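You operate a simulated robot arm through the tools that you are given. There is no shell and no other tool. Be economical: measure what you need, move in short steps, check, and stop when the job is done.

Carry out the task below with a simulated two-armed robot. There is one attempt and no reset: what you move stays moved.

JOB
Hold the orange work lamp on the top of the vacuum plate steady with one hand and press the button of the orange work lamp to switch it on with the other.
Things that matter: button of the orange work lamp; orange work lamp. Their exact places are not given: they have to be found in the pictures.

It is judged by the outcome, as a careful person would: the job done as asked, and still so three seconds after it is handed in. It fails if anything else is knocked over, pushed out of place, dropped, spilled or broken.

ROBOT AND FRAMES
Two 7-joint arms with two-finger parallel grippers on one trunk, on a base that drives. Base frame: it is fixed to the floor where the robot stands at the start and does not move with it; the origin is under the middle of the robot, x ahead of it, y to its left, z up. Lengths are in cm, angles in rad, forces in N, time in s.
The left shoulder is at the start at [7, 18.8, 124], the right one opposite. With the tool pointing down near the work surface each hand reaches from about 30 to 78 cm from the robot's upright axis, wherever it stands, measured 20 degrees to its own side. Places, roughly: button of the orange work lamp [50, 20, 100]. Payload 3.91 kg a hand.
Tool frame (each hand has its own): the origin (TCP) lies between the finger pads and is the grasp point; the fingertips stand 3 cm ahead of it; z points along the fingers, y is the line along which they close. Largest opening 11 cm; finger width 2, thickness 1; the body of the gripper, 4.8 by 11.2 cm, starts 5.5 cm behind the TCP.
Orientation is told as [roll, pitch, yaw] about the base's x, y, z axes, in that order, counted from this pose: with the fingers straight down and closing along the base's y, the tool's x points along the base's -x, its y along +y and its z along -z.

CONTROLS
- The arms move only by the tool play_rows. It takes "left_moves", "right_moves" or both (then of equal length, played together; a hand with none holds still); each is a list of rows, each a list of 7 numbers: the shift along the tool's x, y, z in m, then the turn, a rotation vector about the tool's x, y, z in rad, then the opening in per cent of the stroke, from 0 (shut) to 100 (fully open). In form: [[tx, ty, tz, wx, wy, wz, fingers], ...]. A call has 1 to 8 rows; each row is the pose to reach, as a shift and turn from the pose commanded when the call began, along the tool's axes at that moment. A row lasts 0.2 s, in which the tool goes at most 5 cm and 0.15 rad; a call with a longer step from one row to the next is refused whole, and so is a gripper value outside its range. A pose out of reach is approached as far as the arm can. The call stops where the force on the tool passes 40 N (or 10 N more than at its start, if that is more) or the arm is blocked; 0.2 s more then pass. Each finger travels about 7.2 cm/s and halts on what it meets, pressing with about 35 N; the grip force reading is that of the motor and also rises with nothing between the fingers. The clock runs only during rows and for 0.2 s after the last one: add rows that repeat a pose to give the fingers time. It gives the time, the measured TCP pose, the force on the tool (base axes), the opening and the grip force at its end, in the units of the frame above (readings bear some noise), with the torque about the TCP (base axes, N m) and any sound that the robot's microphone picked up.
- Cameras (640 x 400 px; columns grow to the right, rows downward): "scene" is now at [13.76, 2.54, 147.77]; the picture's right is [0.28, -0.96, 0.00], its down [-0.47, -0.14, -0.87] and it looks along [0.83, 0.25, -0.49] (base axes); focal length 261 px, centre (320, 200). "left" rides on the left gripper at [7.2, -1.7, -10.3] in its tool frame; the picture's right is [0.23, 0.97, 0.00], its down [-0.76, 0.18, -0.62] and it looks along [-0.61, 0.14, 0.78] (tool axes); focal length 222 px, centre (320, 200). "right" rides on the right gripper at [7.2, 1.7, -10.3] in its tool frame; the picture's right is [-0.23, 0.97, 0.00], its down [-0.76, -0.18, -0.62] and it looks along [-0.61, -0.14, 0.78] (tool axes); focal length 222 px, centre (320, 200).
- snapshot(camera): a new picture of that camera. It takes no simulated time.
- raise_lower(by): slides the trunk up (or, below 0, down) by that many cm; the arms and the scene camera ride with it, the base frame stays. It gives what a move gives, with no picture.
- steer(legs): drives the robot by 1 to 6 legs, each [ahead, turn to the left] in cm and rad, along the robot's own axes; the way and the turn of a leg run together, so that a leg with both is an arc; at most 150 cm and 3.142 rad a leg. The arms and the cameras ride along, it lands a little off, and it stops where it bumps. It gives what a move gives.
- turn_head(pan, tilt): turns the head with the scene camera to pan (to the left, within 1.501 rad either way) and tilt (down, from -0.506 to 1.204), counted from straight ahead of the robot. It gives what a move gives.
- measure_at(camera, pixels): for up to 12 pixels [column, row] of the newest picture of that camera ("zoom" is the newest enlarged one), the place [x, y, z] in the base frame of the surface seen there, good to about 0.3 cm. It takes no simulated time.
- zoom(camera, box): a new picture of the part [left, top, right, bottom] of that camera's present view, enlarged. It takes no simulated time.
- finish_job(): hands the job in; it is judged then, once.

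Keep the steps short. Do not move on a guess: measure, check each grasp and each placing, and mend mistakes. In all there are 80 turns and 58 pictures (those below and enlarged ones count). Leave the grippers open and the arms clear of the work at the hand-in unless told otherwise, and finish with a single line.

The tools are called after "Request:" as name(argument=value, ...) on one line, values as JSON. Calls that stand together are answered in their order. play_rows: Moves the arms, as the interface text tells. Its arguments: {"type":"object","properties":{"left_moves":{"type":"array","items":{"type":"array","items":{"type":"number"}}},"right_moves":{"type":"array","items":{"type":"array","items":{"type":"number"}}}},"required":[]} The other tools are called the same way: raise_lower (by) slides the trunk up or down; steer (legs) drives the base; turn_head (pan, tilt) turns the head that bears the scene camera; snapshot (camera) takes a picture; measure_at (camera, pixels) gives the place of the surface under pixels of a picture; zoom (camera, box) takes an enlarged picture of a part of a camera's view; finish_job () hands the job in.

At the start:

```text
clock: 0.0
left_eef_pos: [39.87, 34.51, 133.22]
left_tcp_rot: [-0.004, -0.003, 0.0]
left_wrist_force: [0.5, 0.2, -0.8]
left_wrist_torque: [0.01, 0.03, 0.01]
left_finger_gap: 11.01
left_grasp_force: 0.0
right_eef_pos: [45.77, -0.93, 132.14]
right_tcp_rot: [0.0, 0.001, 0.0]
right_wrist_force: [-0.3, 0.2, 0.9]
right_wrist_torque: [-0.01, 0.0, -0.01]
right_finger_gap: 11.0
right_grasp_force: 0.1
trunk travel left (down, up): [-75.0, 19.0]
robot x, y, heading: [0.18, 0.06, 0.004]
head pan, tilt: [0.29, 0.515]
```

scene: 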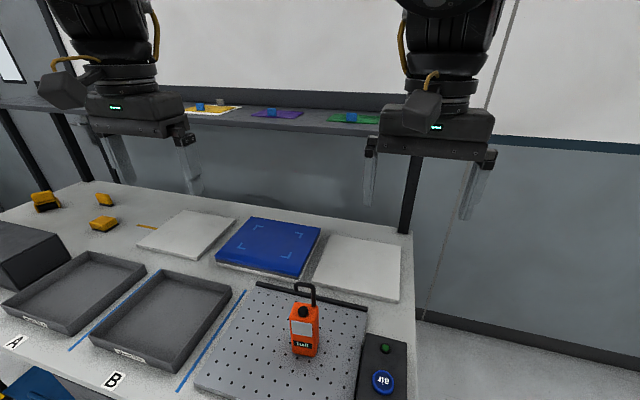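
right: 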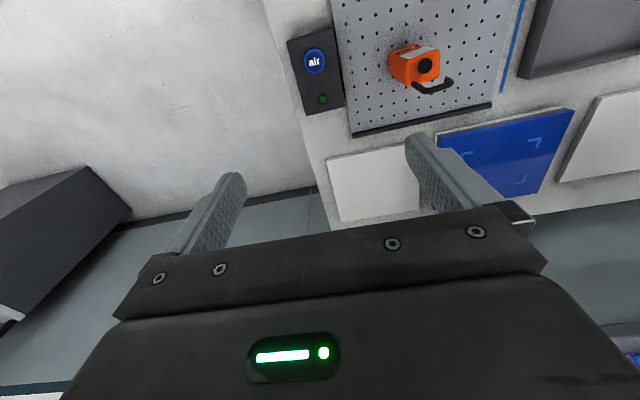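
left: 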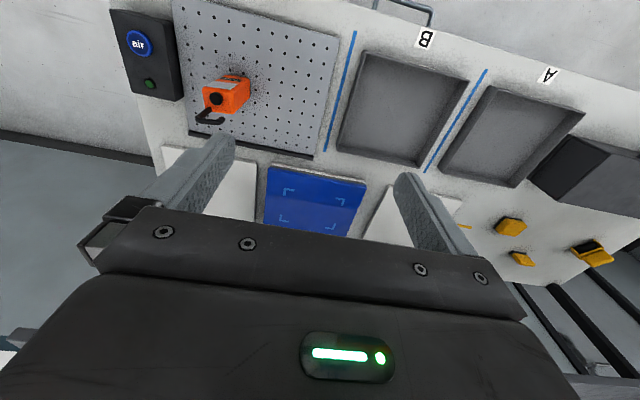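

I see the orange lamp at about (305,330) in the scene view, on a perforated plate. I will enlarge it to find the button.

Request:
zoom(camera="scene", box=[240, 270, 400, 370])

Request:
zoom(camera="right", box=[360, 20, 488, 100])

```text
4.00 times, centred on (320, 320) of scene
```

zoom: 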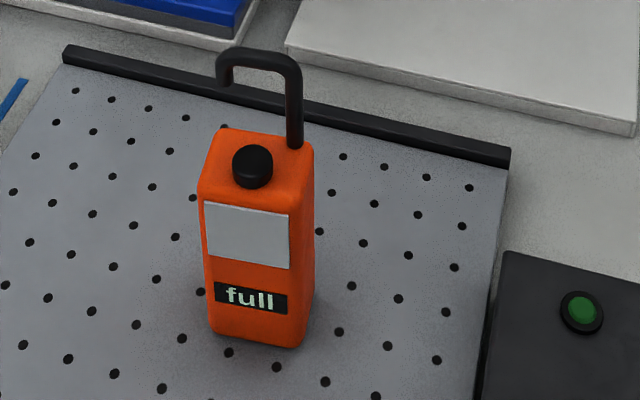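

```text
5.00 times, centred on (424, 60) of right
```

zoom: 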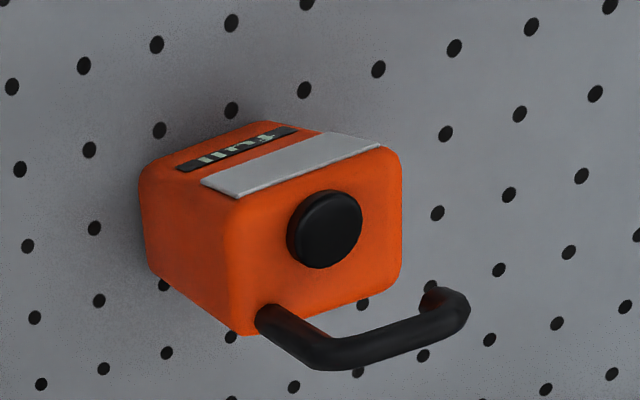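

The black button is on the lamp's top, with a hook behind it. Next I measure the button, body edges, hook and plate.

Request:
measure_at(camera="zoom", pixels=[[328, 228], [245, 215], [380, 165], [388, 275], [248, 318], [300, 185], [155, 180], [340, 352], [455, 308], [270, 312], [420, 260], [100, 230]])

Request:
measure_at(camera="scene", pixels=[[303, 309], [294, 316], [314, 318], [301, 330], [293, 352], [314, 356], [317, 320], [296, 285], [313, 287], [307, 304], [297, 303], [330, 350]])

```text
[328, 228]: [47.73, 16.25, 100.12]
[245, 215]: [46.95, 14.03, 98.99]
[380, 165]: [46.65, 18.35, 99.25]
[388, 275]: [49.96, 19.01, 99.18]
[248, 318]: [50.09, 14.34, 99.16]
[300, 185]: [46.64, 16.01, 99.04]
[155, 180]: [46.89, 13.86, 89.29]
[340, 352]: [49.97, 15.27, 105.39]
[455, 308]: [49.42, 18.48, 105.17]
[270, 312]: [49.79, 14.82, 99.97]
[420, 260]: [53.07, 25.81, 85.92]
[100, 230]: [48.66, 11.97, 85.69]
```

```text
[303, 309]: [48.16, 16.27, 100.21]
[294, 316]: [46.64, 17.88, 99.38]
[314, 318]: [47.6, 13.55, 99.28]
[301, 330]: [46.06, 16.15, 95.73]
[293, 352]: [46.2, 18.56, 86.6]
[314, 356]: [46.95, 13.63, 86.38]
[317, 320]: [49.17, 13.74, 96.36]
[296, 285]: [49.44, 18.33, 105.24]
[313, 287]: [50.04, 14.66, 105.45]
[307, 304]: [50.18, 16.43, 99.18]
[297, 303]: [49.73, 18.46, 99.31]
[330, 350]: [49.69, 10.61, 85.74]
```

The lamp spans roughly x 46–50.5, y 13.7–19, z 85.7–99.2 and is yawed about +0.13 rad. The button top is at about (47.9, 16.25, 100.2), and the hook is 2 cm behind it, reaching z 105.7. The left hand will grip the body from the left, closing along x, and the right hand will press from above with closed fingers. First I turn the left hand about its own axis, high up, and shut the right fingers.

Request:
play_rows(left_moves=[[0, 0, 0, 0, 0, -0.14, 100], [0, 0, 0, 0, 0, -0.28, 100], [0, 0, 0, 0, 0, -0.42, 100], [0, 0, 0, 0, 0, -0.56, 100], [0, 0, 0, 0, 0, -0.7, 100], [0, 0, 0, 0, 0, -0.84, 100], [0, 0, 0, 0, 0, -0.98, 100], [0, 0, 0, 0, 0, -1.12, 100]], right_moves=[[0, 0, 0, 0, 0, 0, 60], [0, 0, 0, 0, 0, 0, 30], [0, 0, 0, 0, 0, 0, 0], [0, 0, 0, 0, 0, 0, 0], [0, 0, 0, 0, 0, 0, 0], [0, 0, 0, 0, 0, 0, 0], [0, 0, 0, 0, 0, 0, 0], [0, 0, 0, 0, 0, 0, 0]])

Request:
play_rows(left_moves=[[0, 0, 0, 0, 0, -0.145, 100], [0, 0, 0, 0, 0, -0.29, 100], [0, 0, 0, 0, 0, -0.435, 100], [0, 0, 0, 0, 0, -0.58, 100]])

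```text
clock: 1.8
left_eef_pos: [40.35, 48.22, 133.11]
left_tcp_rot: [-0.011, 0.011, 1.108]
left_wrist_force: [0.5, 1.2, -0.6]
left_wrist_torque: [-0.06, 0.03, 0.0]
left_finger_gap: 11.0
left_grasp_force: 0.2
left hand out of reach, approached as far as the arm can: row 5, 6, 7, 8
right_eef_pos: [46.21, -0.9, 131.81]
right_tcp_rot: [0.0, 0.004, 0.0]
right_wrist_force: [1.2, 0.1, 0.9]
right_wrist_torque: [0.0, 0.01, -0.02]
right_finger_gap: 0.02
right_grasp_force: 35.1
trunk travel left (down, up): [-75.0, 19.0]
robot x, y, heading: [0.25, 0.33, 0.002]
head pan, tilt: [0.29, 0.515]
```

```text
clock: 2.8
left_eef_pos: [39.95, 63.25, 131.11]
left_tcp_rot: [0.012, 0.015, 1.694]
left_wrist_force: [-0.1, -0.7, -0.7]
left_wrist_torque: [-0.02, 0.05, -0.01]
left_finger_gap: 11.0
left_grasp_force: 0.2
left hand out of reach, approached as far as the arm can: row 1, 2, 3, 4
right_eef_pos: [46.15, -0.68, 131.88]
right_tcp_rot: [0.0, 0.003, 0.0]
right_wrist_force: [1.3, 0.9, -0.4]
right_wrist_torque: [0.01, 0.04, 0.01]
right_finger_gap: 0.0
right_grasp_force: 34.8
trunk travel left (down, up): [-75.0, 19.0]
robot x, y, heading: [0.03, -0.05, -0.001]
head pan, tilt: [0.29, 0.515]
```

The orientation was reached, but the hand drifted left because a tool-down pose is hard at this height. Next I tilt it about its closing axis so the fingers point toward -y.

Request:
play_rows(left_moves=[[0, 0, 0, 0, 0.14, 0, 100], [0, 0, 0, 0, 0.28, 0, 100], [0, 0, 0, 0, 0.42, 0, 100], [0, 0, 0, 0, 0.56, 0, 100], [0, 0, 0, 0, 0.7, 0, 100], [0, 0, 0, 0, 0.84, 0, 100], [0, 0, 0, 0, 0.98, 0, 100], [0, 0, 0, 0, 1.12, 0, 100]])

```text
clock: 3.8
left_eef_pos: [39.5, 64.0, 130.79]
left_tcp_rot: [0.007, 0.479, 1.713]
left_wrist_force: [36.0, -14.9, -96.4]
left_wrist_torque: [3.75, 6.18, 0.42]
left_finger_gap: 11.02
left_grasp_force: 0.1
left hand out of reach, approached as far as the arm can: row 1, 2, 3
right_eef_pos: [45.76, -0.72, 132.04]
right_tcp_rot: [-0.001, 0.003, 0.001]
right_wrist_force: [1.3, 0.0, 0.2]
right_wrist_torque: [-0.01, 0.02, -0.02]
right_finger_gap: 0.0
right_grasp_force: 34.5
trunk travel left (down, up): [-75.0, 19.0]
robot x, y, heading: [0.35, 0.16, 0.0]
head pan, tilt: [0.29, 0.515]
stopped in row 4 (left hand): the force on the tool passed its limit at 337 N (the readings are from after the stop); the commanded pose is now the measured one
```

The left hand hit something, reading a strong force. I'll look before moving it again.

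Request:
turn_head(pan=0.8, tilt=0.4)

Request:
snapshot(camera="scene")

Request:
snapshot(camera="left")

```text
clock: 4.7
left_eef_pos: [39.38, 63.74, 130.95]
left_tcp_rot: [0.007, 0.477, 1.71]
left_wrist_force: [52.1, -44.5, -109.2]
left_wrist_torque: [8.4, 8.77, 0.42]
left_finger_gap: 11.01
left_grasp_force: 0.0
right_eef_pos: [45.69, -0.97, 132.11]
right_tcp_rot: [0.001, 0.001, 0.0]
right_wrist_force: [0.8, 0.4, 0.4]
right_wrist_torque: [0.0, 0.04, -0.03]
right_finger_gap: 0.01
right_grasp_force: 34.7
trunk travel left (down, up): [-75.0, 19.0]
robot x, y, heading: [-0.14, 0.34, -0.0]
head pan, tilt: [0.799, 0.4]
```

```text
52 pictures are left
```

scene: 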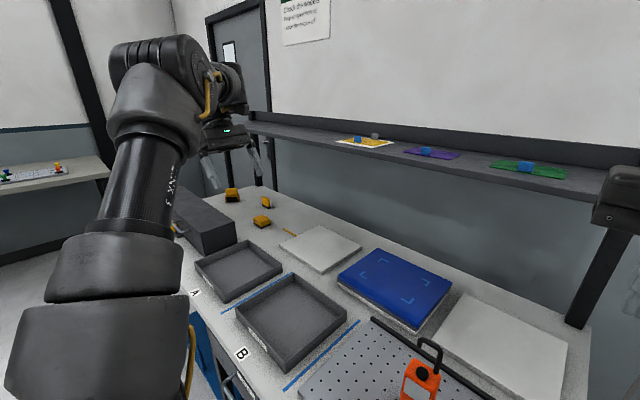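

```text
51 pictures are left
```

left: 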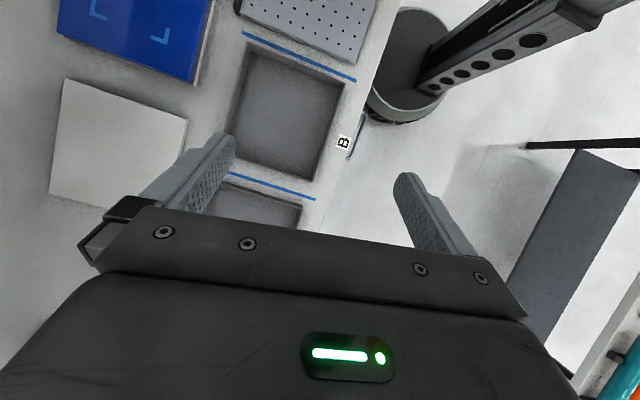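

The table objects are untouched; the left gripper folded into its own forearm. I'll swap roles: the right hand holds from the right, where the wrist bends inward naturally, and the left presses from above. First I undo the left hand's tilt, then its yaw.

Request:
play_rows(left_moves=[[0, 0, 0, 0, -0.12, 0, 100], [0, 0, 0, 0, -0.24, 0, 100], [0, 0, 0, 0, -0.36, 0, 100], [0, 0, 0, 0, -0.48, 0, 100]])

Request:
play_rows(left_moves=[[0, 0, 0, 0, 0, 0.14, 50], [0, 0, 0, 0, 0, 0.28, 50], [0, 0, 0, 0, 0, 0.42, 0], [0, 0, 0, 0, 0, 0.56, 0], [0, 0, 0, 0, 0, 0.7, 0], [0, 0, 0, 0, 0, 0.84, 0], [0, 0, 0, 0, 0, 0.98, 0], [0, 0, 0, 0, 0, 1.12, 0]])

```text
clock: 5.7
left_eef_pos: [39.14, 63.8, 131.13]
left_tcp_rot: [0.002, 0.005, 1.701]
left_wrist_force: [-1.2, 0.0, 0.0]
left_wrist_torque: [0.02, 0.0, 0.01]
left_finger_gap: 10.98
left_grasp_force: 0.0
left hand out of reach, approached as far as the arm can: row 1, 2
right_eef_pos: [45.54, -0.8, 132.21]
right_tcp_rot: [0.0, -0.001, -0.001]
right_wrist_force: [-0.5, 0.7, 1.0]
right_wrist_torque: [0.0, -0.01, -0.01]
right_finger_gap: 0.0
right_grasp_force: 35.3
trunk travel left (down, up): [-75.0, 19.0]
robot x, y, heading: [0.01, -0.26, 0.0]
head pan, tilt: [0.799, 0.4]
```

```text
clock: 7.5
left_eef_pos: [39.46, 63.6, 130.97]
left_tcp_rot: [-0.007, 0.004, 0.578]
left_wrist_force: [-0.5, 0.3, 0.1]
left_wrist_torque: [0.01, 0.03, 0.02]
left_finger_gap: 0.0
left_grasp_force: 34.6
right_eef_pos: [45.71, -0.95, 132.16]
right_tcp_rot: [0.002, 0.0, 0.0]
right_wrist_force: [0.2, 0.9, 0.7]
right_wrist_torque: [0.01, -0.02, 0.01]
right_finger_gap: 0.0
right_grasp_force: 35.7
trunk travel left (down, up): [-75.0, 19.0]
robot x, y, heading: [-0.11, -0.1, 0.002]
head pan, tilt: [0.799, 0.4]
```

The left hand is recovered. Next I finish turning it back, and bring the right hand down to about z 116 and a bit right, where it is freer.

Request:
play_rows(left_moves=[[0, 0, 0, 0, 0, 0.14, 0], [0, 0, 0, 0, 0, 0.28, 0], [0, 0, 0, 0, 0, 0.42, 0], [0, 0, 0, 0, 0, 0.578, 0]], right_moves=[[0, -0.01, 0.04, 0, 0, 0, 50], [0, -0.02, 0.08, 0, 0, 0, 100], [0, -0.04, 0.12, 0, 0, 0, 100], [0, -0.06, 0.16, 0, 0, 0, 100]])

Request:
play_rows(right_moves=[[0, 0, 0, 0, 0, 0.14, 100], [0, 0, 0, 0, 0, 0.28, 100], [0, 0, 0, 0, 0, 0.42, 100], [0, 0, 0, 0, 0, 0.56, 100], [0, 0, 0, 0, 0, 0.7, 100], [0, 0, 0, 0, 0, 0.84, 100], [0, 0, 0, 0, 0, 0.98, 100], [0, 0, 0, 0, 0, 1.12, 100]])

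```text
refused: row 4 steps farther than a row can; nothing moved
```

```text
clock: 9.5
left_eef_pos: [39.52, 63.74, 130.92]
left_tcp_rot: [-0.006, 0.003, 0.583]
left_wrist_force: [0.4, -0.5, -0.7]
left_wrist_torque: [0.01, -0.01, -0.02]
left_finger_gap: 0.0
left_grasp_force: 35.2
right_eef_pos: [46.63, -2.88, 139.72]
right_tcp_rot: [0.005, 0.047, -0.679]
right_wrist_force: [-0.4, -0.2, -0.9]
right_wrist_torque: [0.01, 0.0, 0.02]
right_finger_gap: 10.99
right_grasp_force: 0.0
right hand out of reach, approached as far as the arm can: row 2, 3, 4, 5, 6, 7, 8
trunk travel left (down, up): [-75.0, 19.0]
robot x, y, heading: [0.3, -0.15, -0.001]
head pan, tilt: [0.799, 0.4]
stopped in row 8 (right hand): the arm was blocked; the commanded pose is now the measured one
```

The lowering was refused and the yaw blocked at -0.68. I'll now lower the right hand and tilt it about the base x axis, so the fingers lean toward +y; this should free the wrist.

Request:
play_rows(right_moves=[[-0.004, -0.005, 0.03, 0, 0, 0, 100], [-0.008, -0.01, 0.06, -0.05, 0.04, 0, 100], [-0.012, -0.015, 0.09, -0.14, 0.115, 0, 100], [-0.016, -0.02, 0.12, -0.24, 0.195, 0, 100], [-0.02, -0.025, 0.15, -0.34, 0.275, 0, 100], [-0.024, -0.03, 0.18, -0.44, 0.355, 0, 100], [-0.028, -0.035, 0.2, -0.54, 0.435, 0, 100], [-0.03, -0.04, 0.21, -0.64, 0.515, 0, 100]])

Request:
play_rows(left_moves=[[0, 0, 0, 0, 0, 0.145, 0], [0, 0, 0, 0, 0, 0.29, 0], [0, 0, 0, 0, 0, 0.435, 0], [0, 0, 0, 0, 0, 0.58, 0]])

```text
clock: 11.3
left_eef_pos: [39.83, 62.52, 131.35]
left_tcp_rot: [0.003, 0.001, 0.579]
left_wrist_force: [1.4, -2.2, -0.2]
left_wrist_torque: [0.08, 0.07, -0.04]
left_finger_gap: 0.02
left_grasp_force: 34.5
right_eef_pos: [62.21, -14.96, 107.01]
right_tcp_rot: [0.691, 0.515, -0.507]
right_wrist_force: [0.6, -1.9, 1.1]
right_wrist_torque: [0.02, 0.04, 0.01]
right_finger_gap: 11.0
right_grasp_force: 0.1
right hand out of reach, approached as far as the arm can: row 1, 2, 3, 4, 5, 6, 7, 8
trunk travel left (down, up): [-75.0, 19.0]
robot x, y, heading: [-0.27, -0.22, -0.003]
head pan, tilt: [0.799, 0.4]
```

```text
clock: 12.3
left_eef_pos: [39.36, 63.71, 131.01]
left_tcp_rot: [-0.005, 0.0, 0.002]
left_wrist_force: [-0.5, 0.1, -0.4]
left_wrist_torque: [0.03, -0.01, -0.03]
left_finger_gap: 0.01
left_grasp_force: 35.2
right_eef_pos: [61.95, -13.94, 107.1]
right_tcp_rot: [0.683, 0.512, -0.501]
right_wrist_force: [-0.9, -1.0, 0.0]
right_wrist_torque: [-0.01, 0.02, -0.02]
right_finger_gap: 10.98
right_grasp_force: 0.1
trunk travel left (down, up): [-75.0, 19.0]
robot x, y, heading: [0.0, -0.01, -0.001]
head pan, tilt: [0.799, 0.4]
```

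The right hand is now at (62, -14, 107), tilted about 47° toward +y. By my calculation a roll of +0.85 about its own axis brings the closing direction to base x. I roll it.

Request:
play_rows(right_moves=[[0, 0, 0, 0, 0, 0.14, 100], [0, 0, 0, 0, 0, 0.28, 100], [0, 0, 0, 0, 0, 0.42, 100], [0, 0, 0, 0, 0, 0.56, 100], [0, 0, 0, 0, 0, 0.7, 100], [0, 0, 0, 0, 0, 0.85, 100]])

Request:
turn_head(pan=0.0, tilt=0.55)

Request:
snapshot(camera="scene")

```text
clock: 13.7
left_eef_pos: [39.67, 63.16, 131.09]
left_tcp_rot: [-0.001, 0.002, 0.001]
left_wrist_force: [-0.4, -0.9, 0.5]
left_wrist_torque: [0.05, 0.02, -0.02]
left_finger_gap: 0.03
left_grasp_force: 35.4
right_eef_pos: [68.07, -17.36, 101.55]
right_tcp_rot: [0.199, 0.889, -1.297]
right_wrist_force: [0.7, -0.8, 0.4]
right_wrist_torque: [0.04, -0.02, 0.06]
right_finger_gap: 11.0
right_grasp_force: 0.2
right hand out of reach, approached as far as the arm can: row 1, 2, 3, 4, 5, 6
trunk travel left (down, up): [-75.0, 19.0]
robot x, y, heading: [0.06, -0.19, -0.007]
head pan, tilt: [0.799, 0.4]
```

```text
clock: 14.9
left_eef_pos: [39.5, 63.52, 131.05]
left_tcp_rot: [-0.005, 0.002, 0.004]
left_wrist_force: [0.1, 0.5, 0.5]
left_wrist_torque: [0.02, 0.03, -0.01]
left_finger_gap: 0.0
left_grasp_force: 35.0
right_eef_pos: [67.96, -17.0, 101.65]
right_tcp_rot: [0.197, 0.885, -1.295]
right_wrist_force: [-0.5, -0.7, -0.6]
right_wrist_torque: [0.0, 0.0, -0.02]
right_finger_gap: 11.01
right_grasp_force: 0.0
trunk travel left (down, up): [-75.0, 19.0]
robot x, y, heading: [-0.27, -0.02, -0.002]
head pan, tilt: [0.0, 0.55]
```

```text
50 pictures are left
```

scene: 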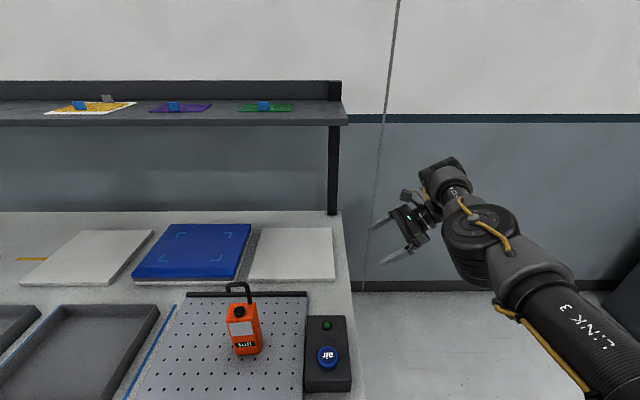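

The picture shows the right arm clear of the table on the right. Its computed orientation is nearly ideal: fingers along (-0.02, 0.78, -0.62), closing along x. The arm wants more extension, so I back the base 12 cm to put the lamp about 60 cm ahead.

Request:
steer(legs=[[-12, 0]])

```text
clock: 16.1
left_eef_pos: [27.67, 63.69, 130.99]
left_tcp_rot: [-0.007, 0.002, 0.002]
left_wrist_force: [-0.6, 0.7, 0.0]
left_wrist_torque: [0.01, -0.02, -0.01]
left_finger_gap: 0.0
left_grasp_force: 34.8
right_eef_pos: [55.97, -17.08, 101.48]
right_tcp_rot: [0.195, 0.885, -1.296]
right_wrist_force: [-0.8, 0.0, 0.3]
right_wrist_torque: [0.0, -0.02, 0.02]
right_finger_gap: 10.98
right_grasp_force: 0.2
trunk travel left (down, up): [-75.0, 19.0]
robot x, y, heading: [-11.79, 0.1, -0.003]
head pan, tilt: [0.0, 0.55]
```

Now I bring the right hand toward (48.5, 0, 106), to the right of the lamp and above the air box.

Request:
play_rows(right_moves=[[0.025, -0.008, 0.018, 0, 0, 0, 100], [0.05, -0.016, 0.036, 0, 0, 0, 100], [0.075, -0.024, 0.053, 0, 0, 0, 100], [0.1, -0.032, 0.071, 0, 0, 0, 100], [0.125, -0.04, 0.089, 0, 0, 0, 100], [0.151, -0.048, 0.106, 0, 0, 0, 100], [0.151, -0.048, 0.106, 0, 0, 0, 100]])

Request:
snapshot(camera="scene")

```text
clock: 17.7
left_eef_pos: [27.85, 63.27, 131.07]
left_tcp_rot: [-0.002, -0.001, 0.001]
left_wrist_force: [-0.6, -1.0, 0.1]
left_wrist_torque: [0.04, 0.02, 0.02]
left_finger_gap: 0.0
left_grasp_force: 35.4
right_eef_pos: [56.63, -4.87, 103.2]
right_tcp_rot: [0.301, 0.871, -1.19]
right_wrist_force: [0.0, -0.3, -0.5]
right_wrist_torque: [0.0, 0.02, -0.01]
right_finger_gap: 11.03
right_grasp_force: 0.0
right hand out of reach, approached as far as the arm can: row 1, 2, 3, 4, 5, 6, 7
trunk travel left (down, up): [-75.0, 19.0]
robot x, y, heading: [-11.8, -0.09, -0.001]
head pan, tilt: [0.0, 0.55]
```

```text
49 pictures are left
```

scene: 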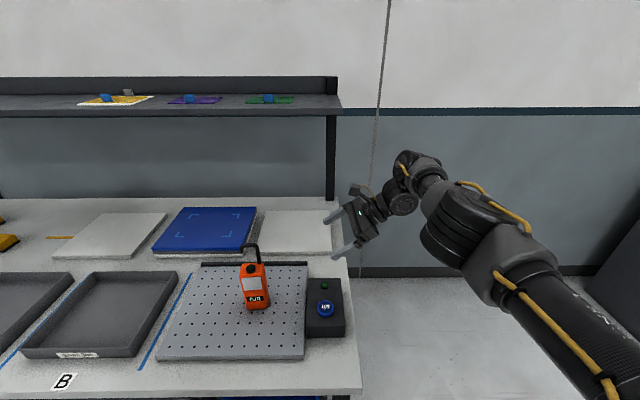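

The hand follows in y but the wrist holds it about 68 cm ahead of the robot. I'll drive back another 8 cm, so that distance matches the lamp.

Request:
steer(legs=[[-8.5, 0]])

```text
clock: 18.8
left_eef_pos: [19.57, 63.55, 130.89]
left_tcp_rot: [-0.006, 0.003, -0.001]
left_wrist_force: [-0.3, 0.0, 0.4]
left_wrist_torque: [0.01, 0.0, -0.01]
left_finger_gap: 0.01
left_grasp_force: 35.2
right_eef_pos: [48.15, -4.65, 103.03]
right_tcp_rot: [0.296, 0.869, -1.193]
right_wrist_force: [-0.2, -0.1, 0.0]
right_wrist_torque: [0.0, -0.01, 0.04]
right_finger_gap: 10.98
right_grasp_force: 0.0
trunk travel left (down, up): [-75.0, 19.0]
robot x, y, heading: [-20.37, 0.31, -0.012]
head pan, tilt: [0.0, 0.55]
```

The right hand is at (48.15, -4.65, 103). I approach to about (48.3, 6, 100), still short of the lamp, with a small turn to level the jaws and match the lamp's yaw.

Request:
play_rows(right_moves=[[0.007, 0.002, 0.017, 0.02, 0.005, 0.03, 100], [0.014, 0.004, 0.034, 0.04, 0.01, 0.06, 100], [0.02, 0.006, 0.051, 0.06, 0.015, 0.09, 100], [0.027, 0.008, 0.068, 0.08, 0.02, 0.12, 100], [0.034, 0.01, 0.085, 0.1, 0.025, 0.16, 100], [0.04, 0.013, 0.102, 0.1, 0.025, 0.16, 100]])

Request:
snapshot(camera="right")

Request:
snapshot(camera="scene")

```text
clock: 20.2
left_eef_pos: [19.29, 63.62, 131.04]
left_tcp_rot: [-0.008, 0.002, -0.002]
left_wrist_force: [0.6, -0.4, 0.2]
left_wrist_torque: [0.0, 0.03, 0.01]
left_finger_gap: 0.0
left_grasp_force: 35.4
right_eef_pos: [48.3, 6.06, 100.25]
right_tcp_rot: [0.007, 0.918, -1.436]
right_wrist_force: [0.1, 0.3, 0.1]
right_wrist_torque: [-0.01, -0.01, -0.01]
right_finger_gap: 11.01
right_grasp_force: 0.1
right hand out of reach, approached as far as the arm can: row 1, 2, 3
trunk travel left (down, up): [-75.0, 19.0]
robot x, y, heading: [-20.64, -0.01, -0.005]
head pan, tilt: [0.0, 0.55]
```

```text
48 pictures are left
```

right: 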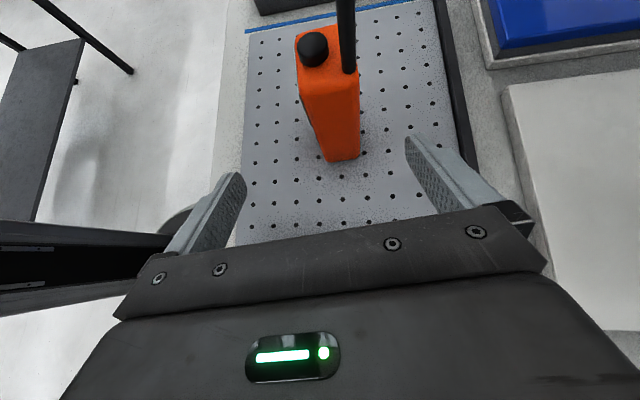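

```text
47 pictures are left
```

scene: 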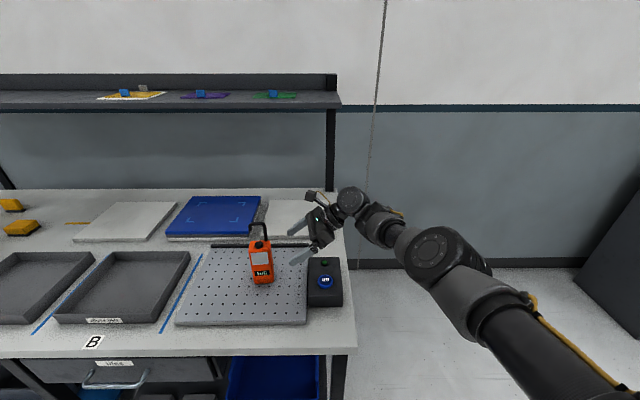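

The pose is excellent: rot (0.007, 0.918, -1.436), with the lamp centred between the fingers in the right camera. I advance 11 cm to straddle the lamp body with the TCP near (48.5, 14.8, 93), keeping the fingers open.

Request:
play_rows(right_moves=[[-0.001, 0.003, 0.02, 0, 0, 0, 100], [-0.002, 0.006, 0.04, 0, 0, 0, 100], [-0.003, 0.009, 0.06, 0, 0, 0, 100], [-0.004, 0.012, 0.08, 0, 0, 0, 100], [-0.005, 0.014, 0.1, 0, 0, 0, 100], [-0.005, 0.0145, 0.113, 0, 0, 0, 100], [-0.005, 0.0145, 0.113, 0, 0, 0, 100]])

Request:
snapshot(camera="right")

Request:
zoom(camera="scene", box=[200, 190, 360, 290])

```text
clock: 21.8
left_eef_pos: [19.2, 63.66, 130.9]
left_tcp_rot: [-0.006, 0.002, -0.002]
left_wrist_force: [-1.0, 0.3, -0.5]
left_wrist_torque: [-0.02, 0.02, 0.01]
left_finger_gap: 0.0
left_grasp_force: 34.8
right_eef_pos: [45.99, 12.96, 93.03]
right_tcp_rot: [0.009, 0.917, -1.433]
right_wrist_force: [-0.9, -0.2, -0.3]
right_wrist_torque: [-0.01, 0.0, 0.02]
right_finger_gap: 11.01
right_grasp_force: 0.1
right hand out of reach, approached as far as the arm can: row 3, 4, 5, 6, 7
trunk travel left (down, up): [-75.0, 19.0]
robot x, y, heading: [-20.55, 0.09, -0.004]
head pan, tilt: [0.0, 0.55]
```

```text
46 pictures are left
```

right: 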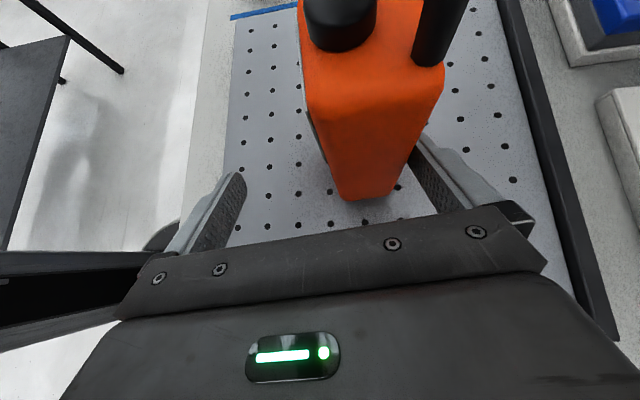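

```text
4.00 times, centred on (280, 240) of scene
```

zoom: 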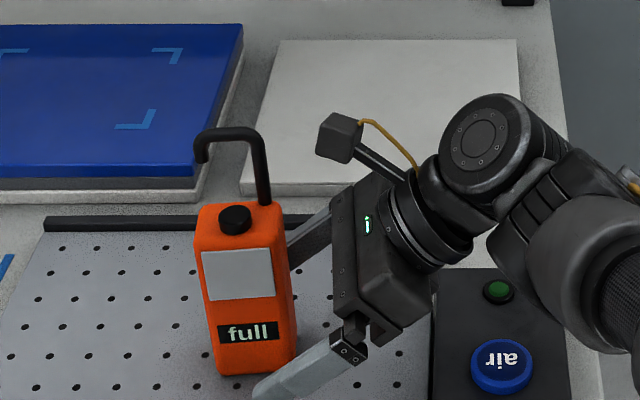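

The arm hit its reach limit: TCP at (46.0, 13.0, 93), so the back finger is close to the lamp but not touching. I drive 3 cm forward to regain reach and centre the jaws.

Request:
steer(legs=[[3, 0]])

```text
clock: 22.6
left_eef_pos: [21.57, 63.43, 131.25]
left_tcp_rot: [-0.005, -0.005, -0.001]
left_wrist_force: [-0.1, -0.8, 0.7]
left_wrist_torque: [0.0, -0.1, 0.0]
left_finger_gap: 0.03
left_grasp_force: 34.5
right_eef_pos: [48.51, 12.69, 93.56]
right_tcp_rot: [0.019, 0.917, -1.428]
right_wrist_force: [-0.1, -0.1, 1.0]
right_wrist_torque: [-0.07, -0.05, -0.05]
right_finger_gap: 11.03
right_grasp_force: 0.0
trunk travel left (down, up): [-75.0, 19.0]
robot x, y, heading: [-17.59, -0.04, 0.003]
head pan, tilt: [0.0, 0.55]
```

Now at (48.5, 12.7, 93.6). I move about 2 cm further in along y.

Request:
play_rows(right_moves=[[0.005, 0.0015, 0.009, 0, 0, 0, 100], [0.01, 0.003, 0.0185, 0, 0, 0, 100], [0.01, 0.003, 0.0185, 0, 0, 0, 100]])

Request:
snapshot(camera="right")

Request:
zoom(camera="scene", box=[200, 190, 360, 290])

Request:
measure_at(camera="zoom", pixels=[[235, 218], [200, 235], [240, 275], [280, 240], [235, 355]])

```text
clock: 23.4
left_eef_pos: [22.43, 63.5, 130.96]
left_tcp_rot: [-0.009, 0.003, -0.002]
left_wrist_force: [-0.2, -1.0, 0.1]
left_wrist_torque: [0.05, 0.07, -0.03]
left_finger_gap: 0.0
left_grasp_force: 35.0
right_eef_pos: [48.0, 14.77, 92.45]
right_tcp_rot: [0.005, 0.919, -1.437]
right_wrist_force: [0.8, 0.1, -0.2]
right_wrist_torque: [0.01, -0.02, 0.02]
right_finger_gap: 10.98
right_grasp_force: 0.0
right hand out of reach, approached as far as the arm can: row 2, 3
trunk travel left (down, up): [-75.0, 19.0]
robot x, y, heading: [-17.44, 0.09, -0.006]
head pan, tilt: [0.0, 0.55]
```

```text
44 pictures are left
```

right: 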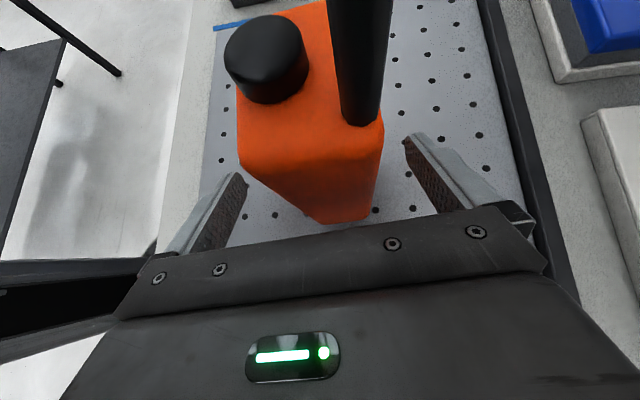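

```text
4.00 times, centred on (280, 240) of scene
```

zoom: 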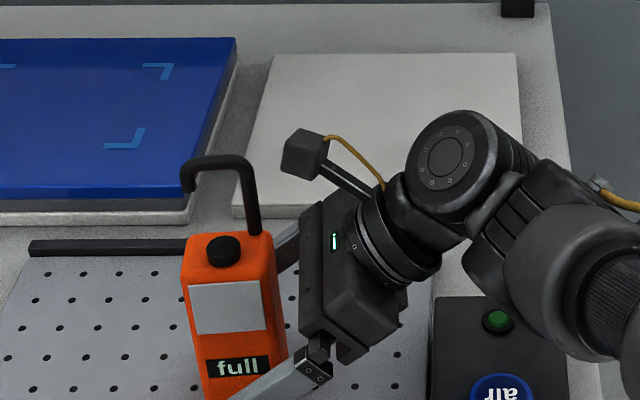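

```text
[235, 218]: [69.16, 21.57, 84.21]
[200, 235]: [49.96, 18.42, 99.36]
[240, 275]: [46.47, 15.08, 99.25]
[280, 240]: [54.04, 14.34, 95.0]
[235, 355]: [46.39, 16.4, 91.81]
```

The hand straddles the lamp at (48.0, 14.8, 92.5), about 0.4 cm too near in x, and reach is at its limit. A 1 cm forward drive gives slack for centring.

Request:
steer(legs=[[1.0, 0]])

Request:
play_rows(right_moves=[[0, 0, 0, 0, 0, 0, 85], [0, 0, 0, 0, 0, 0, 75], [0, 0, 0, 0, 0, 0, 70]])

Request:
snapshot(camera="right")

```text
clock: 24.2
left_eef_pos: [22.89, 63.57, 131.14]
left_tcp_rot: [-0.007, -0.003, -0.001]
left_wrist_force: [-0.9, -0.3, 0.2]
left_wrist_torque: [0.01, -0.03, 0.01]
left_finger_gap: 0.0
left_grasp_force: 34.8
right_eef_pos: [48.61, 14.8, 92.74]
right_tcp_rot: [0.011, 0.918, -1.434]
right_wrist_force: [-0.4, 0.1, 0.8]
right_wrist_torque: [-0.04, -0.02, 0.0]
right_finger_gap: 11.0
right_grasp_force: 0.0
trunk travel left (down, up): [-75.0, 19.0]
robot x, y, heading: [-16.95, 0.19, -0.004]
head pan, tilt: [0.0, 0.55]
```

```text
clock: 25.0
left_eef_pos: [23.18, 63.54, 130.88]
left_tcp_rot: [-0.007, 0.001, -0.001]
left_wrist_force: [-0.8, -0.1, -0.5]
left_wrist_torque: [0.01, 0.01, -0.04]
left_finger_gap: 0.0
left_grasp_force: 34.9
right_eef_pos: [48.95, 14.91, 92.55]
right_tcp_rot: [0.009, 0.918, -1.436]
right_wrist_force: [0.3, -0.9, 0.2]
right_wrist_torque: [0.03, -0.02, -0.01]
right_finger_gap: 7.69
right_grasp_force: 0.0
trunk travel left (down, up): [-75.0, 19.0]
robot x, y, heading: [-16.25, -0.01, 0.0]
head pan, tilt: [0.0, 0.55]
```

```text
42 pictures are left
```

right: 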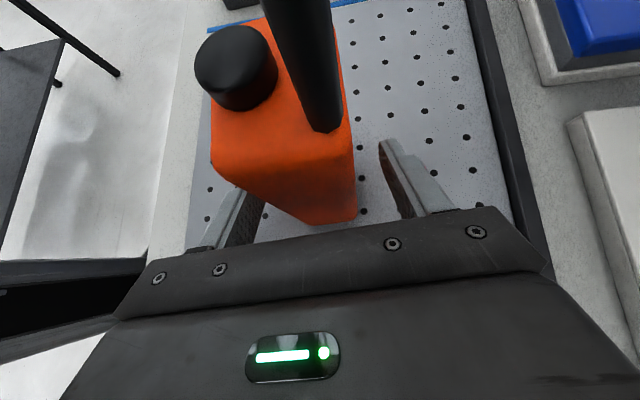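

Now x reads 48.95, a bit far, with a smaller gap on the front finger. I shift about -0.5 cm along the closing axis and narrow the opening to 52%, just above the lamp's width.

Request:
play_rows(right_moves=[[0, -0.005, 0, 0, 0, 0, 70], [0, -0.005, 0, 0, 0, 0, 60], [0, -0.005, 0, 0, 0, 0, 52], [0, -0.005, 0, 0, 0, 0, 52]])

Request:
snapshot(camera="right")

```text
clock: 26.0
left_eef_pos: [23.25, 63.58, 131.0]
left_tcp_rot: [-0.008, -0.001, 0.0]
left_wrist_force: [0.0, 0.0, 0.2]
left_wrist_torque: [-0.03, 0.05, -0.02]
left_finger_gap: 0.0
left_grasp_force: 34.6
right_eef_pos: [48.38, 14.84, 92.83]
right_tcp_rot: [0.007, 0.919, -1.435]
right_wrist_force: [-0.5, -0.4, -0.3]
right_wrist_torque: [-0.01, -0.02, 0.02]
right_finger_gap: 5.72
right_grasp_force: 0.0
trunk travel left (down, up): [-75.0, 19.0]
robot x, y, heading: [-16.41, -0.32, -0.009]
head pan, tilt: [0.0, 0.55]
```

```text
41 pictures are left
```

right: 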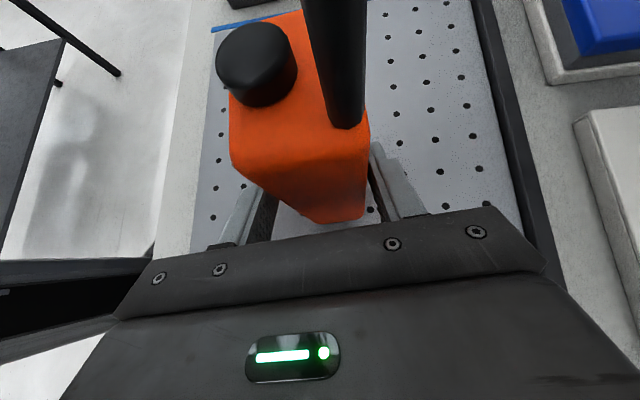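

The fingers sit closely on both sides with no force. I close gently onto the lamp.

Request:
play_rows(right_moves=[[0, -0.005, 0, 0, 0, 0, 47], [0, -0.005, 0, 0, 0, 0, 43], [0, -0.005, 0, 0, 0, 0, 40], [0, -0.005, 0, 0, 0, 0, 36], [0, -0.005, 0, 0, 0, 0, 36]])

Request:
turn_head(pan=0.35, tilt=0.55)

Request:
snapshot(camera="scene")

Request:
snapshot(camera="right")

Request:
measure_at(camera="right", pixels=[[256, 50], [280, 75], [232, 55], [300, 180], [340, 60]])

```text
clock: 27.2
left_eef_pos: [23.21, 63.49, 131.05]
left_tcp_rot: [-0.007, 0.001, 0.0]
left_wrist_force: [0.0, -0.5, -0.9]
left_wrist_torque: [-0.01, -0.01, -0.01]
left_finger_gap: 0.0
left_grasp_force: 34.8
right_eef_pos: [47.83, 14.74, 92.55]
right_tcp_rot: [0.006, 0.918, -1.438]
right_wrist_force: [0.4, -0.6, 0.0]
right_wrist_torque: [0.02, 0.08, 0.0]
right_finger_gap: 4.49
right_grasp_force: 35.2
trunk travel left (down, up): [-75.0, 19.0]
robot x, y, heading: [-16.25, -0.09, -0.005]
head pan, tilt: [0.0, 0.55]
```

```text
clock: 28.0
left_eef_pos: [23.3, 63.52, 130.8]
left_tcp_rot: [-0.008, 0.001, 0.0]
left_wrist_force: [-0.9, 0.1, -0.9]
left_wrist_torque: [0.01, 0.01, 0.01]
left_finger_gap: 0.0
left_grasp_force: 35.2
right_eef_pos: [47.91, 14.82, 92.62]
right_tcp_rot: [0.008, 0.918, -1.436]
right_wrist_force: [0.3, 0.4, -0.4]
right_wrist_torque: [-0.02, 0.02, 0.01]
right_finger_gap: 4.5
right_grasp_force: 35.0
trunk travel left (down, up): [-75.0, 19.0]
robot x, y, heading: [-16.48, 0.46, -0.001]
head pan, tilt: [0.351, 0.55]
```

```text
40 pictures are left
```

scene: 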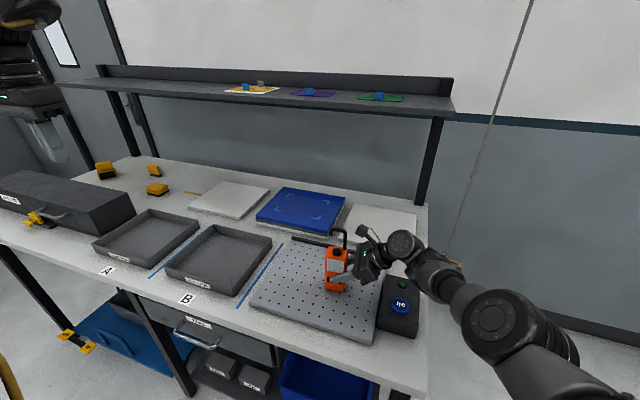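

```text
39 pictures are left
```

right: 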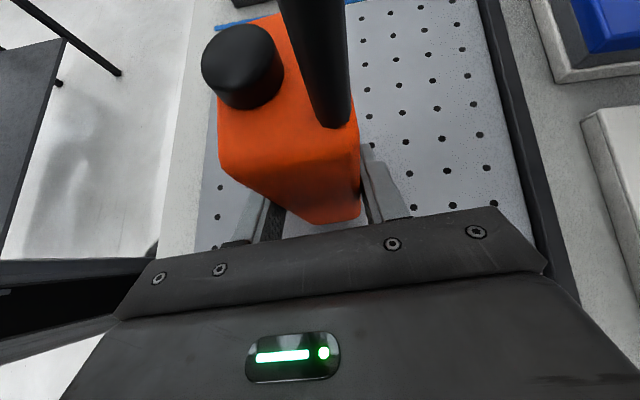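

```text
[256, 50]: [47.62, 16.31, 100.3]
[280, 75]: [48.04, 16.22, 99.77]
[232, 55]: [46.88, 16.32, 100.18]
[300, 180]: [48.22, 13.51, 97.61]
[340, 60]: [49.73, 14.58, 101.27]
```

The grip is firm: gap 4.5 cm at 35 N, lamp upright, button at about (47.7, 16.3, 100.3). Now the left hand, fingers shut, comes over high and leaning slightly to its left to stay clear of the right hand's camera.

Request:
play_rows(left_moves=[[-0.015, -0.034, 0.01, 0.04, 0, 0, 0], [-0.03, -0.068, 0.02, 0.08, 0, 0, 0], [-0.045, -0.102, 0.03, 0.12, 0, 0, 0], [-0.06, -0.136, 0.04, 0.16, 0, 0, 0], [-0.075, -0.17, 0.05, 0.21, 0, 0, 0], [-0.09, -0.204, 0.06, 0.26, 0, 0, 0], [-0.105, -0.238, 0.07, 0.31, 0, 0, 0], [-0.12, -0.272, 0.08, 0.35, 0, 0, 0]])

```text
clock: 29.8
left_eef_pos: [35.43, 36.44, 122.79]
left_tcp_rot: [-0.355, 0.001, 0.0]
left_wrist_force: [0.5, -0.6, -0.3]
left_wrist_torque: [0.02, 0.0, -0.04]
left_finger_gap: 0.01
left_grasp_force: 34.3
right_eef_pos: [47.96, 14.75, 92.59]
right_tcp_rot: [0.007, 0.919, -1.437]
right_wrist_force: [0.3, 0.4, 0.1]
right_wrist_torque: [-0.03, 0.0, 0.0]
right_finger_gap: 4.48
right_grasp_force: 35.1
trunk travel left (down, up): [-75.0, 19.0]
robot x, y, heading: [-16.23, 0.35, -0.004]
head pan, tilt: [0.351, 0.55]
```

Lean reached. Next the left hand goes to a hover with its TCP at about (47.5, 16.7, 110), just above the button.

Request:
play_rows(left_moves=[[-0.015, -0.018, 0.023, 0, 0, 0, 0], [-0.03, -0.035, 0.047, 0, 0, 0, 0], [-0.045, -0.053, 0.07, 0, 0, 0, 0], [-0.06, -0.07, 0.094, 0, 0, 0, 0], [-0.075, -0.088, 0.118, 0, 0, 0, 0], [-0.09, -0.106, 0.141, 0, 0, 0, 0], [-0.106, -0.123, 0.165, 0, 0, 0, 0], [-0.1207, -0.141, 0.1885, 0, 0, 0, 0]])

Request:
zoom(camera="scene", box=[260, 190, 420, 290])

Request:
snapshot(camera="left")

Request:
snapshot(camera="right")

```text
clock: 31.6
left_eef_pos: [43.13, 23.09, 114.65]
left_tcp_rot: [-0.356, 0.003, 0.001]
left_wrist_force: [0.1, 0.0, -0.1]
left_wrist_torque: [0.01, 0.0, 0.0]
left_finger_gap: 0.0
left_grasp_force: 34.7
left hand out of reach, approached as far as the arm can: row 6, 7, 8
right_eef_pos: [47.95, 14.77, 92.59]
right_tcp_rot: [0.006, 0.919, -1.436]
right_wrist_force: [1.1, -0.1, -0.5]
right_wrist_torque: [0.02, 0.0, 0.0]
right_finger_gap: 4.49
right_grasp_force: 34.8
trunk travel left (down, up): [-75.0, 19.0]
robot x, y, heading: [-16.17, -0.02, -0.007]
head pan, tilt: [0.351, 0.55]
```

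```text
4.00 times, centred on (340, 240) of scene
```

zoom: 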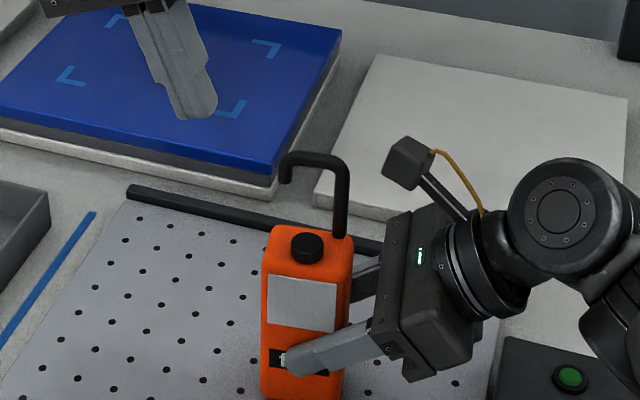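

```text
37 pictures are left
```

left: 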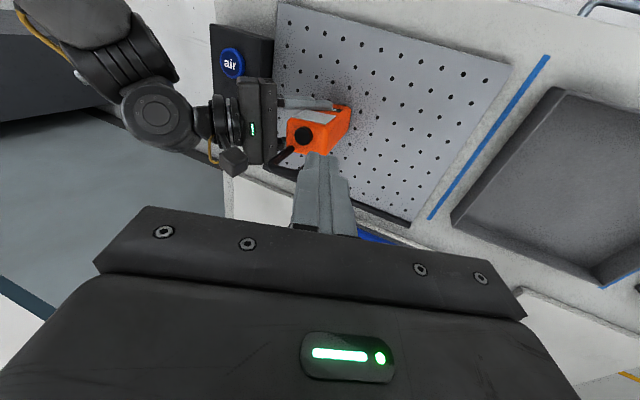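

```text
36 pictures are left
```

right: 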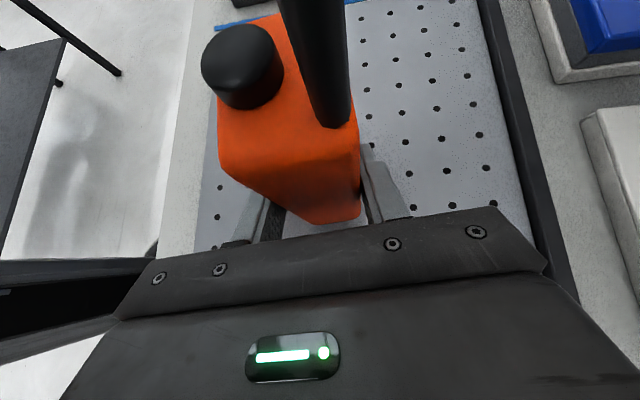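

The left hand fell short at (43.1, 23.1, 114.7). Pitching it forward, with the hand body leaning back toward the robot, shortens the reach and keeps the gripper off the hook, so I turn it by -0.4 about base y.

Request:
play_rows(left_moves=[[0, 0, 0, 0, -0.125, 0.046, 0], [0, 0, 0, 0, -0.25, 0.093, 0], [0, 0, 0, 0, -0.375, 0.139, 0], [0, 0, 0, 0, -0.375, 0.139, 0]])

```text
clock: 32.6
left_eef_pos: [43.27, 23.01, 114.64]
left_tcp_rot: [-0.356, -0.4, 0.0]
left_wrist_force: [-0.6, -0.1, -0.3]
left_wrist_torque: [0.03, 0.01, -0.01]
left_finger_gap: 0.0
left_grasp_force: 35.0
right_eef_pos: [47.95, 14.66, 92.58]
right_tcp_rot: [0.008, 0.919, -1.436]
right_wrist_force: [-0.4, 1.1, 0.4]
right_wrist_torque: [-0.06, 0.04, -0.01]
right_finger_gap: 4.49
right_grasp_force: 34.3
trunk travel left (down, up): [-75.0, 19.0]
robot x, y, heading: [-16.67, 0.03, -0.011]
head pan, tilt: [0.351, 0.55]
```

Orientation took with no drift. Now to a hover with the fingertip about 4 cm above the button, TCP (46.6, 17.0, 107).

Request:
play_rows(left_moves=[[0, -0.007, 0.024, 0, 0, 0, 0], [-0.001, -0.014, 0.049, 0, 0, 0, 0], [-0.001, -0.021, 0.073, 0, 0, 0, 0], [-0.0015, -0.0275, 0.0977, 0, 0, 0, 0], [-0.0015, -0.0275, 0.0977, 0, 0, 0, 0]])

Request:
zoom(camera="scene", box=[260, 190, 420, 290])

Request:
snapshot(camera="right")

```text
clock: 33.8
left_eef_pos: [45.98, 17.3, 107.49]
left_tcp_rot: [-0.357, -0.399, 0.0]
left_wrist_force: [-0.3, 0.3, -0.1]
left_wrist_torque: [0.01, -0.01, -0.01]
left_finger_gap: 0.0
left_grasp_force: 35.0
left hand out of reach, approached as far as the arm can: row 4, 5
right_eef_pos: [47.87, 14.83, 92.39]
right_tcp_rot: [0.007, 0.919, -1.434]
right_wrist_force: [-0.9, -1.3, -0.6]
right_wrist_torque: [0.0, 0.03, 0.01]
right_finger_gap: 4.48
right_grasp_force: 34.4
trunk travel left (down, up): [-75.0, 19.0]
robot x, y, heading: [-16.49, 0.37, -0.004]
head pan, tilt: [0.351, 0.55]
```

```text
4.00 times, centred on (340, 240) of scene
```

zoom: 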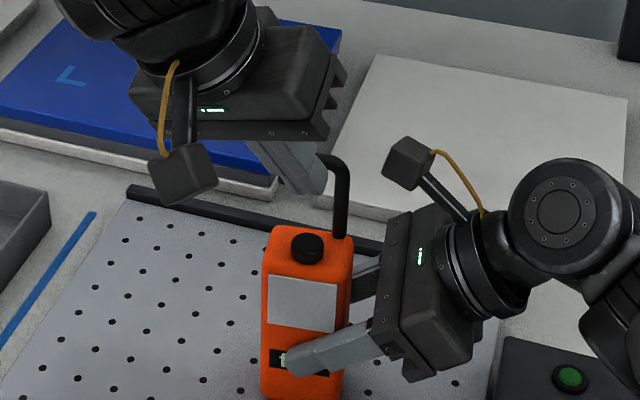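

```text
34 pictures are left
```

right: 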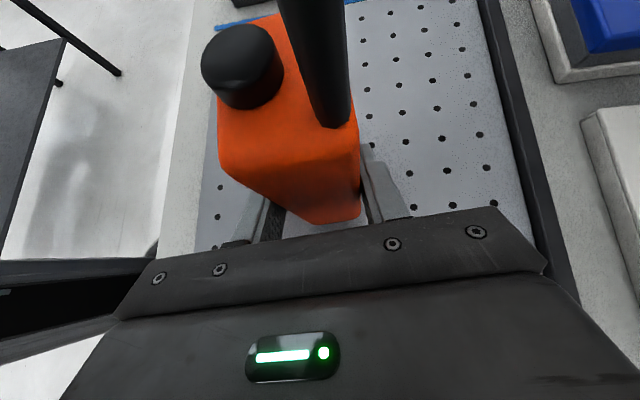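

Still about 0.7 cm short in x. I reduce the sideways lean and pitch a little more, which brings the wrist closer, and I measure where the right hand's camera block sits to ensure clearance.

Request:
measure_at(camera="zoom", pixels=[[408, 148], [390, 165], [412, 178], [425, 150], [342, 175], [307, 245], [327, 162]])

Request:
play_rows(left_moves=[[0, 0, 0, -0.1, -0.07, 0.026, 0], [0, 0, 0, -0.2, -0.14, 0.052, 0], [0, 0, 0, -0.2, -0.14, 0.052, 0]])

```text
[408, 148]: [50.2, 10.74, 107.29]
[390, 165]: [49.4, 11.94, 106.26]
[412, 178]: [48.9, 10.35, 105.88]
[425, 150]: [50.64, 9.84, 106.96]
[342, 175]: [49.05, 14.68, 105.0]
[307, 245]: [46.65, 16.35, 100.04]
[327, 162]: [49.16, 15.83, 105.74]
```

```text
clock: 34.6
left_eef_pos: [45.03, 19.66, 107.88]
left_tcp_rot: [-0.146, -0.549, -0.017]
left_wrist_force: [0.6, -0.3, -0.2]
left_wrist_torque: [0.04, 0.0, 0.03]
left_finger_gap: 0.02
left_grasp_force: 35.1
left hand out of reach, approached as far as the arm can: row 1, 2, 3
right_eef_pos: [47.79, 14.77, 92.62]
right_tcp_rot: [0.007, 0.918, -1.436]
right_wrist_force: [-0.7, 0.1, -0.3]
right_wrist_torque: [0.01, 0.08, 0.05]
right_finger_gap: 4.5
right_grasp_force: 34.7
trunk travel left (down, up): [-75.0, 19.0]
robot x, y, heading: [-16.36, -0.12, -0.008]
head pan, tilt: [0.351, 0.55]
```

The camera block is safely at x≥48.9, y≤12. Less lean made it worse in y (19.7), so leaning left helps this arm. I restore the lean, keep the stronger pitch, and go to the hover again.

Request:
play_rows(left_moves=[[0, 0, 0, 0.1, 0, 0, 0], [0, 0, 0, 0.21, 0, 0, 0], [-0.002, -0.01, 0.012, 0.21, 0, 0, 0], [-0.004, -0.0207, 0.023, 0.21, 0, 0, 0], [-0.004, -0.0207, 0.023, 0.21, 0, 0, 0]])

```text
clock: 35.8
left_eef_pos: [46.61, 17.35, 106.64]
left_tcp_rot: [-0.36, -0.548, -0.016]
left_wrist_force: [-0.4, 0.4, -0.5]
left_wrist_torque: [-0.01, 0.0, 0.0]
left_finger_gap: 0.0
left_grasp_force: 35.0
right_eef_pos: [47.8, 14.77, 92.67]
right_tcp_rot: [0.007, 0.918, -1.435]
right_wrist_force: [0.3, 1.8, -0.6]
right_wrist_torque: [0.01, -0.01, -0.04]
right_finger_gap: 4.47
right_grasp_force: 34.7
trunk travel left (down, up): [-75.0, 19.0]
robot x, y, heading: [-16.22, -0.07, -0.003]
head pan, tilt: [0.351, 0.55]
```

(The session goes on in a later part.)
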